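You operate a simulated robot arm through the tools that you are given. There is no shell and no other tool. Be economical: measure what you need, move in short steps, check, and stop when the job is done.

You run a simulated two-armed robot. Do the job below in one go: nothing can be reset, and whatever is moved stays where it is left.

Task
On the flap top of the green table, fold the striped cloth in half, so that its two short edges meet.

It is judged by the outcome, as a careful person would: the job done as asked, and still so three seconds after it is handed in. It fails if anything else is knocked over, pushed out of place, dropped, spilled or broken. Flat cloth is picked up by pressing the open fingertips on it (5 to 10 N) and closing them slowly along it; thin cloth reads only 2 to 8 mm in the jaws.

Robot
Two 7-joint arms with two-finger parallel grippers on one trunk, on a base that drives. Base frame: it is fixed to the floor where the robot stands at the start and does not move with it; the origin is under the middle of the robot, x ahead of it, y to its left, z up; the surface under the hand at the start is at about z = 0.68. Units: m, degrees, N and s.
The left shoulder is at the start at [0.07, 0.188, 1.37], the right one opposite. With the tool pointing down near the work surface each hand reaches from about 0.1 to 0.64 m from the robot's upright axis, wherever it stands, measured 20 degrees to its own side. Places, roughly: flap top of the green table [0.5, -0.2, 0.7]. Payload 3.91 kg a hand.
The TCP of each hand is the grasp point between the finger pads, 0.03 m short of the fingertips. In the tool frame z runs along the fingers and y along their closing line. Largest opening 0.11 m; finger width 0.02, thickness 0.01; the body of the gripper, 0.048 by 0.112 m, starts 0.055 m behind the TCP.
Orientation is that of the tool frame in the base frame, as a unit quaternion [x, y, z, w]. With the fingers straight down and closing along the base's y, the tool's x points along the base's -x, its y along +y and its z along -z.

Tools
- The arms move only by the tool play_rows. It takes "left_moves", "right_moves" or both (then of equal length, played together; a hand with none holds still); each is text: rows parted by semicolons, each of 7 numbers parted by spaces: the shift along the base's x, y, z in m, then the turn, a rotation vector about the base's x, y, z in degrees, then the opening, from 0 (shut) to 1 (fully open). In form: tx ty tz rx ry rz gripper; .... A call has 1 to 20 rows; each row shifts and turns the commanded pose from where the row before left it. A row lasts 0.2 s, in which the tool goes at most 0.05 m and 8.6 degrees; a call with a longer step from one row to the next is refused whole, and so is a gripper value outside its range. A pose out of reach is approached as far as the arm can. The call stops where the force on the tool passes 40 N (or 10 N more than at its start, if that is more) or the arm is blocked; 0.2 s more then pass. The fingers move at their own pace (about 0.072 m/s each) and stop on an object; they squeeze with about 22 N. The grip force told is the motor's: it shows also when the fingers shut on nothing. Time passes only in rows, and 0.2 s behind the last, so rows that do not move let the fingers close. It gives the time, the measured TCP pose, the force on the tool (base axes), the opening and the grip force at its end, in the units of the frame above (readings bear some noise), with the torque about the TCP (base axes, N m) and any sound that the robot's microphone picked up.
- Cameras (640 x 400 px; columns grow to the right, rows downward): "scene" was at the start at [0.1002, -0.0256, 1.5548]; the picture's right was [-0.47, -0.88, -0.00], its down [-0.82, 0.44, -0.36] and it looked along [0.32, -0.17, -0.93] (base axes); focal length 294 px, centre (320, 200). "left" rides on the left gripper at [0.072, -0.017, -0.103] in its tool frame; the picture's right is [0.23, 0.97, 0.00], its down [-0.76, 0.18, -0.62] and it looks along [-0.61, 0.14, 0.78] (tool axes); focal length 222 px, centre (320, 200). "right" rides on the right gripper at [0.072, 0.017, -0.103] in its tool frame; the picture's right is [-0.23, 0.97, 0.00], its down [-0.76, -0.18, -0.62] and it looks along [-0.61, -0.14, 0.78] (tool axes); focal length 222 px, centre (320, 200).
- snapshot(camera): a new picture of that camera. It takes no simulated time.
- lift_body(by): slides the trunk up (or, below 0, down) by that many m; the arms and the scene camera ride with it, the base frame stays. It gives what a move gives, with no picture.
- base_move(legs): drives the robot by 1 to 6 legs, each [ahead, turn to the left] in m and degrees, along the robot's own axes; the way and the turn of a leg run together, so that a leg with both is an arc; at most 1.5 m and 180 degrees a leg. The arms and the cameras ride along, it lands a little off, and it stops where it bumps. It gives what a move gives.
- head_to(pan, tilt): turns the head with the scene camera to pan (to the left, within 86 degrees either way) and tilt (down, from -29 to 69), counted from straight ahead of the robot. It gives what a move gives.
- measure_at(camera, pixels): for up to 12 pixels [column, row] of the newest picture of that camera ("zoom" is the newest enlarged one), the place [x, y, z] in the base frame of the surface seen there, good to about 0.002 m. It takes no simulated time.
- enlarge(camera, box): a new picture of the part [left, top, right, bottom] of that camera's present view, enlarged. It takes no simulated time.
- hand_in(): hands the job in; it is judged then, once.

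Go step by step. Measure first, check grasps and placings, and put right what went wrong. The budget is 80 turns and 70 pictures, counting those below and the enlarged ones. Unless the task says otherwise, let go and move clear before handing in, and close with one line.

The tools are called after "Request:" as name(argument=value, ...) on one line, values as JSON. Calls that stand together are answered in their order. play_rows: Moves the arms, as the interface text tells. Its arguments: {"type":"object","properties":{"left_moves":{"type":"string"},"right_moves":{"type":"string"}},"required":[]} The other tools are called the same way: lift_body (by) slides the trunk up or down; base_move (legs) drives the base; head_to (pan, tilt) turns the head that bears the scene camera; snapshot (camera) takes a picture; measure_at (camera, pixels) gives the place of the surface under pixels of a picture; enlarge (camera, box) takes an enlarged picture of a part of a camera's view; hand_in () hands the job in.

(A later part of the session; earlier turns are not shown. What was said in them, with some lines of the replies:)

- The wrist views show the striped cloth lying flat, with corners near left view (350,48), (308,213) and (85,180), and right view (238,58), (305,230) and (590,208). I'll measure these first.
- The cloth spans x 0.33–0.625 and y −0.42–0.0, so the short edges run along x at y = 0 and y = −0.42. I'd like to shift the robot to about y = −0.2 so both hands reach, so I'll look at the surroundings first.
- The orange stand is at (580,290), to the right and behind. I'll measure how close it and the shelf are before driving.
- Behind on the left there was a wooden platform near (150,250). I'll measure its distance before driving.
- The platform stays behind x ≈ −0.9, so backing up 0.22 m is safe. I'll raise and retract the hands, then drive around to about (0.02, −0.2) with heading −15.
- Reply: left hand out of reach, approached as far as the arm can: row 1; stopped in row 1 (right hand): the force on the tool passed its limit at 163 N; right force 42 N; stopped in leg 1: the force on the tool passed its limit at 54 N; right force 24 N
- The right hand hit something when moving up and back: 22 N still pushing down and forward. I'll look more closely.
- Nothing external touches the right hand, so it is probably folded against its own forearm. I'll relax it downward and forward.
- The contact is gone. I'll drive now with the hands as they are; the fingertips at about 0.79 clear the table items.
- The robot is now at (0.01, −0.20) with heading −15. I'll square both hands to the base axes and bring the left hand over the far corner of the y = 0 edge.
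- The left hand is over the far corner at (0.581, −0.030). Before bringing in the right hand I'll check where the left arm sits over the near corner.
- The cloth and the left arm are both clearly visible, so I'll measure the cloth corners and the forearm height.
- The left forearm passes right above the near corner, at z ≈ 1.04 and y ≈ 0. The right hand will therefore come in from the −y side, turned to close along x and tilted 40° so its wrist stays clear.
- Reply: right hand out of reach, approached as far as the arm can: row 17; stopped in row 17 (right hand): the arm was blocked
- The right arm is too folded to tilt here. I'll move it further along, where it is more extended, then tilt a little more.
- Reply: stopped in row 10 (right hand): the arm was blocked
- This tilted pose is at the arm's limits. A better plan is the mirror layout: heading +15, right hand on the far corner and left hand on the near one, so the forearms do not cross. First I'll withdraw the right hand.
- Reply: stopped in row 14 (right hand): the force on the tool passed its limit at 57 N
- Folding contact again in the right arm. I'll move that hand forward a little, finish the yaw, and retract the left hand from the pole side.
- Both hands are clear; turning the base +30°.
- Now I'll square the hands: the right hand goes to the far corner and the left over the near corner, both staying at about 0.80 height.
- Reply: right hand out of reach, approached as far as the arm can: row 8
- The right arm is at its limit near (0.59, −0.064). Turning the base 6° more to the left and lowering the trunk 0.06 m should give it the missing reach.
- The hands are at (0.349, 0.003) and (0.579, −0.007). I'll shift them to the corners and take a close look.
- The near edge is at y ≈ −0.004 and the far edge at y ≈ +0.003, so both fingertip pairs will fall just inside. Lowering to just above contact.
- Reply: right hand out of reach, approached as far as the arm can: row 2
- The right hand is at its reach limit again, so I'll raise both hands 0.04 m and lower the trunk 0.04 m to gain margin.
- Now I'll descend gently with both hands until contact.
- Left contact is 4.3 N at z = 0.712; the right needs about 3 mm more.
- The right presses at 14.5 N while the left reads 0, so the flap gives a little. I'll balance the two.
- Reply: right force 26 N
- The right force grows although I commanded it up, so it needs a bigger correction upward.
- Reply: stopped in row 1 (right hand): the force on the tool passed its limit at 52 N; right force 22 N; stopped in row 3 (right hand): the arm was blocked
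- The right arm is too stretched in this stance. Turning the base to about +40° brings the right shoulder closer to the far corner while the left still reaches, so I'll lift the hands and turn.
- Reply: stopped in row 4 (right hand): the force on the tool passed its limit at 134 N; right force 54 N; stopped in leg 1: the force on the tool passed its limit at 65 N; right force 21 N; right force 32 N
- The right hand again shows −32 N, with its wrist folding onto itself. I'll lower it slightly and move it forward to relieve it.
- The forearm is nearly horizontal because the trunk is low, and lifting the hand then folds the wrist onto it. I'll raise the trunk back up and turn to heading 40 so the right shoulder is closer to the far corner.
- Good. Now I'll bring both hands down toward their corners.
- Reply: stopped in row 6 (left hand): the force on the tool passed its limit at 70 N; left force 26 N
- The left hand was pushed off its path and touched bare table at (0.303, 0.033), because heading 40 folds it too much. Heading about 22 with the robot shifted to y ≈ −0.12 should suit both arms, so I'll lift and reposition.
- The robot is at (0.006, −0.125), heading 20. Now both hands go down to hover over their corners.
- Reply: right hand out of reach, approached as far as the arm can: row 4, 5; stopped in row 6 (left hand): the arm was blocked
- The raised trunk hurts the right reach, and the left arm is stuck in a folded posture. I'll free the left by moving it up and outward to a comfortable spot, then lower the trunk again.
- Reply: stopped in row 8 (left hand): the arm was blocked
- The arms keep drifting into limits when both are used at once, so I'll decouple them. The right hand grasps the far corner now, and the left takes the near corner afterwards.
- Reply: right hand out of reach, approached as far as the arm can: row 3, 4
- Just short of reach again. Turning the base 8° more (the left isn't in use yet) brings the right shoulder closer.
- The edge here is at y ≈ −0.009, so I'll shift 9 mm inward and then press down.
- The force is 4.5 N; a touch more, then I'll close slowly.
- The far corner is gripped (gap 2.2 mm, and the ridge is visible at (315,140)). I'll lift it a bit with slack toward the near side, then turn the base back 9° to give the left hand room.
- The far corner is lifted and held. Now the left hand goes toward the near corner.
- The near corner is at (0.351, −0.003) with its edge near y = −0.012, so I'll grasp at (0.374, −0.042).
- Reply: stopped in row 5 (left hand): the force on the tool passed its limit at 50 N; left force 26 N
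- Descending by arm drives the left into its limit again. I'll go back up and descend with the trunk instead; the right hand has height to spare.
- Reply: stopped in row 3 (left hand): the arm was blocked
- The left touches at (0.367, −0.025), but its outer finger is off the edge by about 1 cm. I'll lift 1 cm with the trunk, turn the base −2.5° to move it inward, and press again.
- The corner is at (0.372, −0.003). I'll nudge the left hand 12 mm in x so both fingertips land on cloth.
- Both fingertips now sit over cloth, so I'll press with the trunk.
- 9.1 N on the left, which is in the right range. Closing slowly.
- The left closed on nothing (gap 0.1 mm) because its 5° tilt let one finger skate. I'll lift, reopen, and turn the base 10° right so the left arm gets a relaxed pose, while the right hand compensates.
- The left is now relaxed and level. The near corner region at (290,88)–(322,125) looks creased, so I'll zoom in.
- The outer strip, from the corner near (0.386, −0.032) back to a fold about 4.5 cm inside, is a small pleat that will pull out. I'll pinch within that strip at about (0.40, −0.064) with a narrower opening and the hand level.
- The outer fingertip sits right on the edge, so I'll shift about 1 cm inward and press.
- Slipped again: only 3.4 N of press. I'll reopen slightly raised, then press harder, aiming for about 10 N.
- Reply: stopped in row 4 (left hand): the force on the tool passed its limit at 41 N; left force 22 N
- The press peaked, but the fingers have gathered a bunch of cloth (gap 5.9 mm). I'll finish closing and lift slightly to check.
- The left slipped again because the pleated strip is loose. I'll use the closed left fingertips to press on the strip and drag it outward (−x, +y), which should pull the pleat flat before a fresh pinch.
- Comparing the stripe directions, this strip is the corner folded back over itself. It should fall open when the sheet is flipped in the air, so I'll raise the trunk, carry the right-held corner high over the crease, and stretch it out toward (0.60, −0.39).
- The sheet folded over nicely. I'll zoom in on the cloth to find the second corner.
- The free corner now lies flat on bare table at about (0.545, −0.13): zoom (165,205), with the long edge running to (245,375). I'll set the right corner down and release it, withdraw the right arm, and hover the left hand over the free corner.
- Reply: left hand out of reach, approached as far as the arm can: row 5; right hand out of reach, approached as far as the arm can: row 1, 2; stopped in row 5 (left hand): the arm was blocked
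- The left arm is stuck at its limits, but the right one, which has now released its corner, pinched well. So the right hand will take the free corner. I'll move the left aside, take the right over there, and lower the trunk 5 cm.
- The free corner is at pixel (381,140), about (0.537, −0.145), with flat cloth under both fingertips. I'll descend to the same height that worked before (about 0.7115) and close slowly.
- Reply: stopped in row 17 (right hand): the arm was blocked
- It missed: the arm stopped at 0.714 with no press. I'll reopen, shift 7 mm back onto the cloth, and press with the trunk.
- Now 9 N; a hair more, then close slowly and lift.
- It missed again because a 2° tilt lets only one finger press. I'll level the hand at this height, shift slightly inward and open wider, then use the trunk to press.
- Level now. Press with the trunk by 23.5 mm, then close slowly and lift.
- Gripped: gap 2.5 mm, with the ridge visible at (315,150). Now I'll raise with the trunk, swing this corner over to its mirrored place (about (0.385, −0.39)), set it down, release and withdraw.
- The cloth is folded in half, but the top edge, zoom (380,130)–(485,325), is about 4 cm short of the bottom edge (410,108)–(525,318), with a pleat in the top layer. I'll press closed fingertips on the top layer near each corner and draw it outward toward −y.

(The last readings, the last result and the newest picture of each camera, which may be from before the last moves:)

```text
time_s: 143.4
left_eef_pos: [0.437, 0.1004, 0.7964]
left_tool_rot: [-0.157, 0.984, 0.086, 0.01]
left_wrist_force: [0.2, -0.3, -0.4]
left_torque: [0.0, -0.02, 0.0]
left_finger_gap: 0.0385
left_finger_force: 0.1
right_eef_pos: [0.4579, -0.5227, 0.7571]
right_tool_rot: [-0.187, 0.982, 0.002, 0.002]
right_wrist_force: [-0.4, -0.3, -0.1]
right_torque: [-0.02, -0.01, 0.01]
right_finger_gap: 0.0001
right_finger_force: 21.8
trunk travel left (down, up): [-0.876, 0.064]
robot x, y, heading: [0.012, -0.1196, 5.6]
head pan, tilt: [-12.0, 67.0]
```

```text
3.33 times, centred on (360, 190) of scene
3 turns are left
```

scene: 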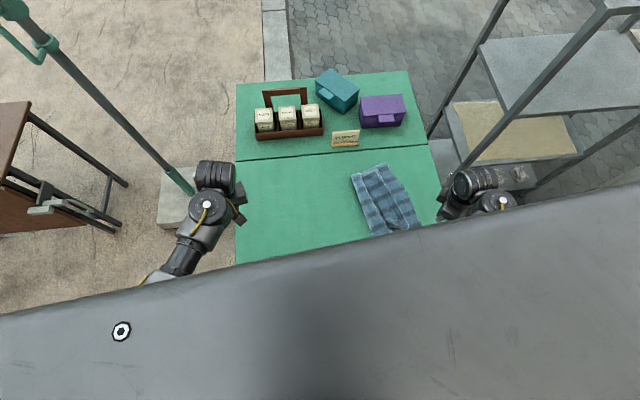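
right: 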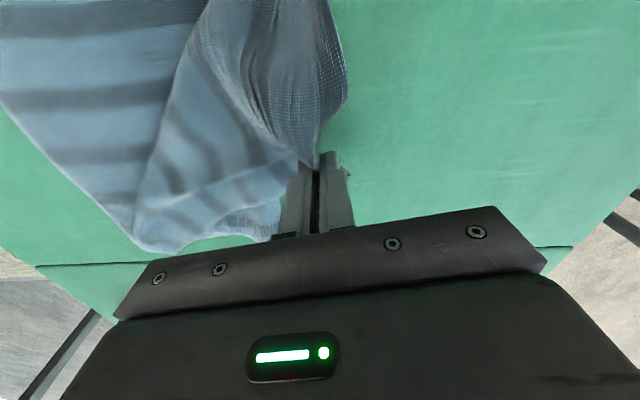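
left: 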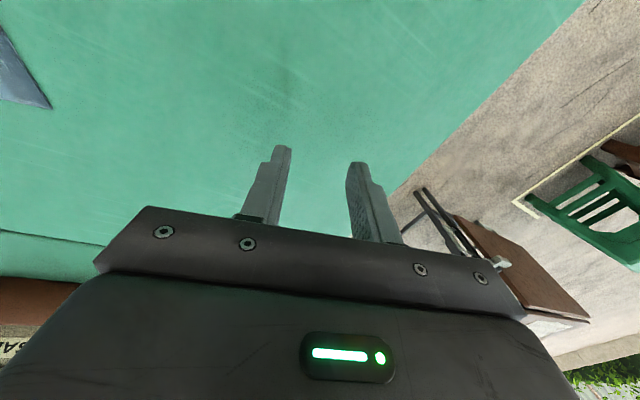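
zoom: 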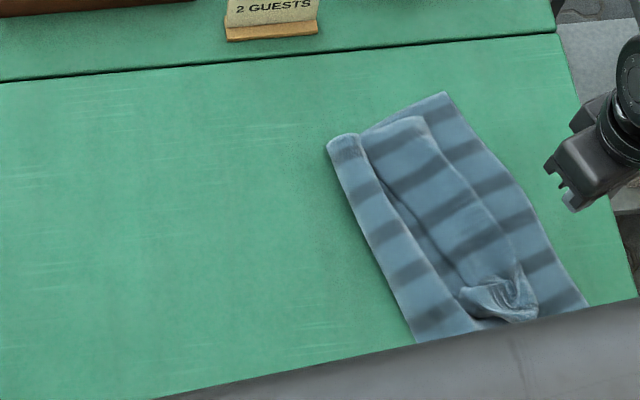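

The whole cloth slid about 3 cm as one, so the layers did not move relative to each other. The raised bunch at the near top corner, zoom (500,295), is easy to pinch and pull, so I'll measure it and both edges first.

Request:
measure_at(camera="zoom", pixels=[[475, 295], [500, 290], [515, 290], [525, 310], [490, 312], [540, 300], [580, 295], [425, 118], [445, 95], [400, 135], [470, 190], [505, 185]])

Request:
enlarge(camera="right", box=[320, 0, 640, 200])

```text
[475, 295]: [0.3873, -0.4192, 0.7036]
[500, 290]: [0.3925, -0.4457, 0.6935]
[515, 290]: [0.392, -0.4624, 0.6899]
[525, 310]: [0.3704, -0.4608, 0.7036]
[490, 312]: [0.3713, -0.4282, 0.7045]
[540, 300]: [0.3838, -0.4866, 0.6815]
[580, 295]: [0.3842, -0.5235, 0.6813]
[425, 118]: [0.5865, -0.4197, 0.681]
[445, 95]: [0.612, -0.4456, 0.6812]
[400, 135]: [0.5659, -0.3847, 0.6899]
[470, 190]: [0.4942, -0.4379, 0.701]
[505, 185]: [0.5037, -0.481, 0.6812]
```

```text
2.00 times, centred on (480, 100) of right
2 turns are left
```

zoom: 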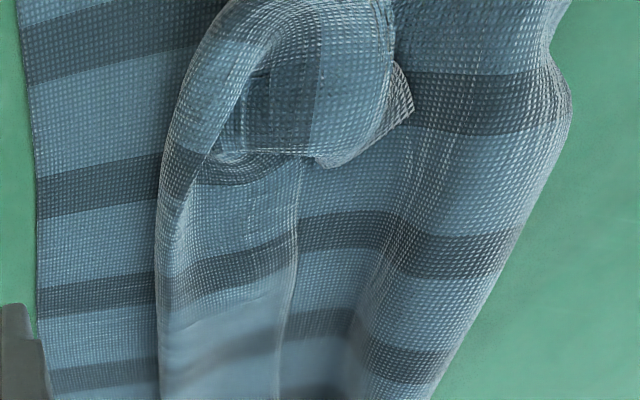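

The right view shows the real cause: the last 4 cm of the top layer is rolled back on itself, with its free edge at zoom (290,170)–(280,400) and the near corner flipped up at (390,110). I'll pinch that raised corner and pull it outward to the bottom corner, then sweep the far part of the free edge outward with closed fingertips.

Request:
play_rows(right_moves="-0.024 0.033 0 0 0 -7 0.4; -0.024 0.033 0 0 0 -7 0.4; -0.024 0.032 0 0 0 -7 0.4; 0 0 -0.015 0 0 0 0.4; 0 0 -0.013 0 0 0 0.4; 0 0 -0.008 0 0 0 0.4; 0 0 0 0 0 0 0.3; 0 0 0 0 0 0 0.2; 0 0 0 0 0 0 0.1; 0 0 0 0 0 0 0; 0 0 0 0 0 0 0; 0 0 0 0 0 0 0; 0 0 0.015 0 0 0 0; 0 -0.01 0.02 0 0 0 0")

Request:
play_rows(right_moves="0 -0.025 0.003 0 0 0 0; 0 -0.025 0 0 0 0 0; 0 -0.022 -0.01 0 0 0 0; 0 0 -0.015 0 0 0 0; 0 0 -0.01 0 0 0 0; 0 0 0 0 0 0 0; 0 0 0 0 0 0 0.2; 0 0 0 0 0 0 0.2; 0 0 0.02 0 0 0 0.2; 0 0 0.02 0 0 0 0.2")

Request:
play_rows(right_moves="0.035 0.027 0.005 0 0 0 0; 0.035 0.027 0 0 0 0 0; 0.035 0.027 0 0 0 0 0; 0.035 0.027 0 0 0 0 0; 0.035 0.027 0 0 0 0 0; 0 0 -0.02 0 0 0 0; 0 0 -0.015 0 0 0 0; 0 0 -0.008 0 0 0 0; 0 -0.0135 0 0 0 0 0; 0 -0.0135 0 0 0 0 0; 0 -0.0135 0 0 0 0 0; 0 -0.0135 0 0 0 0 0; 0 -0.0135 0 0 0 0 0; 0 -0.0135 0 0 0 0 0; 0 -0.0135 0 0 0 0 0; 0 -0.0135 0 0 0 0 0; 0 0 0.02 0 0 0 0; -0.02 -0.02 0.02 0 0 0 0; -0.02 -0.03 0.01 0 0 0 0")

Request:
enlarge(camera="scene", box=[280, 130, 440, 250])

```text
time_s: 146.4
left_eef_pos: [0.4374, 0.1003, 0.7936]
left_tool_rot: [-0.157, 0.984, 0.086, 0.009]
left_wrist_force: [-0.6, 0.0, 0.0]
left_torque: [0.01, -0.02, 0.03]
left_finger_gap: 0.0384
left_finger_force: 0.2
right_eef_pos: [0.3851, -0.4361, 0.7571]
right_tool_rot: [-0.004, 1.0, 0.001, 0.0]
right_wrist_force: [0.6, -1.0, -0.8]
right_torque: [0.01, 0.02, 0.03]
right_finger_gap: 0.0029
right_finger_force: 21.6
trunk travel left (down, up): [-0.876, 0.064]
robot x, y, heading: [0.0159, -0.1216, 5.5]
head pan, tilt: [-12.0, 67.0]
```

```text
time_s: 148.7
left_eef_pos: [0.4371, 0.1024, 0.7946]
left_tool_rot: [-0.157, 0.984, 0.085, 0.009]
left_wrist_force: [-0.4, -0.5, -0.2]
left_torque: [0.0, 0.0, 0.0]
left_finger_gap: 0.0385
left_finger_force: 0.0
right_eef_pos: [0.3849, -0.5075, 0.7663]
right_tool_rot: [-0.004, 1.0, 0.0, 0.001]
right_wrist_force: [0.5, 0.1, 0.1]
right_torque: [-0.02, -0.01, 0.0]
right_finger_gap: 0.0219
right_finger_force: 0.0
trunk travel left (down, up): [-0.876, 0.064]
robot x, y, heading: [0.01, -0.1245, 5.6]
head pan, tilt: [-12.0, 67.0]
```

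```text
time_s: 152.7
left_eef_pos: [0.4366, 0.1006, 0.7952]
left_tool_rot: [-0.157, 0.984, 0.086, 0.009]
left_wrist_force: [-0.1, -0.6, 0.2]
left_torque: [0.03, 0.03, 0.03]
left_finger_gap: 0.0385
left_finger_force: 0.0
right_eef_pos: [0.5183, -0.5319, 0.7745]
right_tool_rot: [-0.005, 1.0, 0.001, 0.001]
right_wrist_force: [0.1, 0.7, 0.0]
right_torque: [0.01, -0.01, 0.01]
right_finger_gap: 0.0
right_finger_force: 22.0
trunk travel left (down, up): [-0.876, 0.064]
robot x, y, heading: [0.0106, -0.1199, 5.6]
head pan, tilt: [-12.0, 67.0]
```

```text
3.33 times, centred on (360, 190) of scene
1 turns are left
```

zoom: 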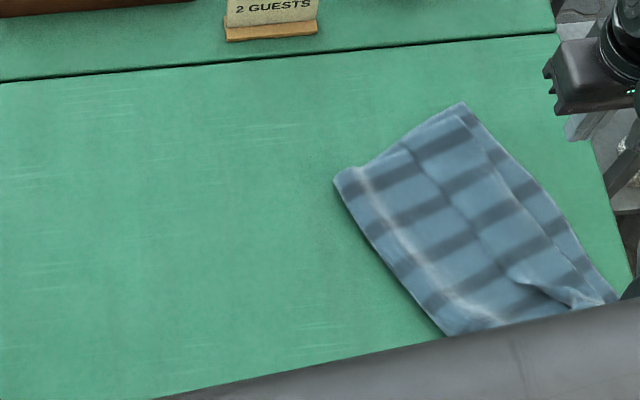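

The last picture shows that the pull unrolled the top layer. Its short edge now lies close along the bottom one, from zoom (462,105) to (612,298), and both hands are clear. This is my last turn, so I'm handing it in.

Request:
hand_in()

```text
The job is handed in.
```

I handed the job in with the cloth folded in half, but the two short edges don't meet exactly: they lie close together, with a gap of about 1–2 cm by eye along the middle. The near corner is slightly wrinkled, and the whole cloth slid several centimetres toward −y during the folding. I saw nothing else on the table knocked over or moved.
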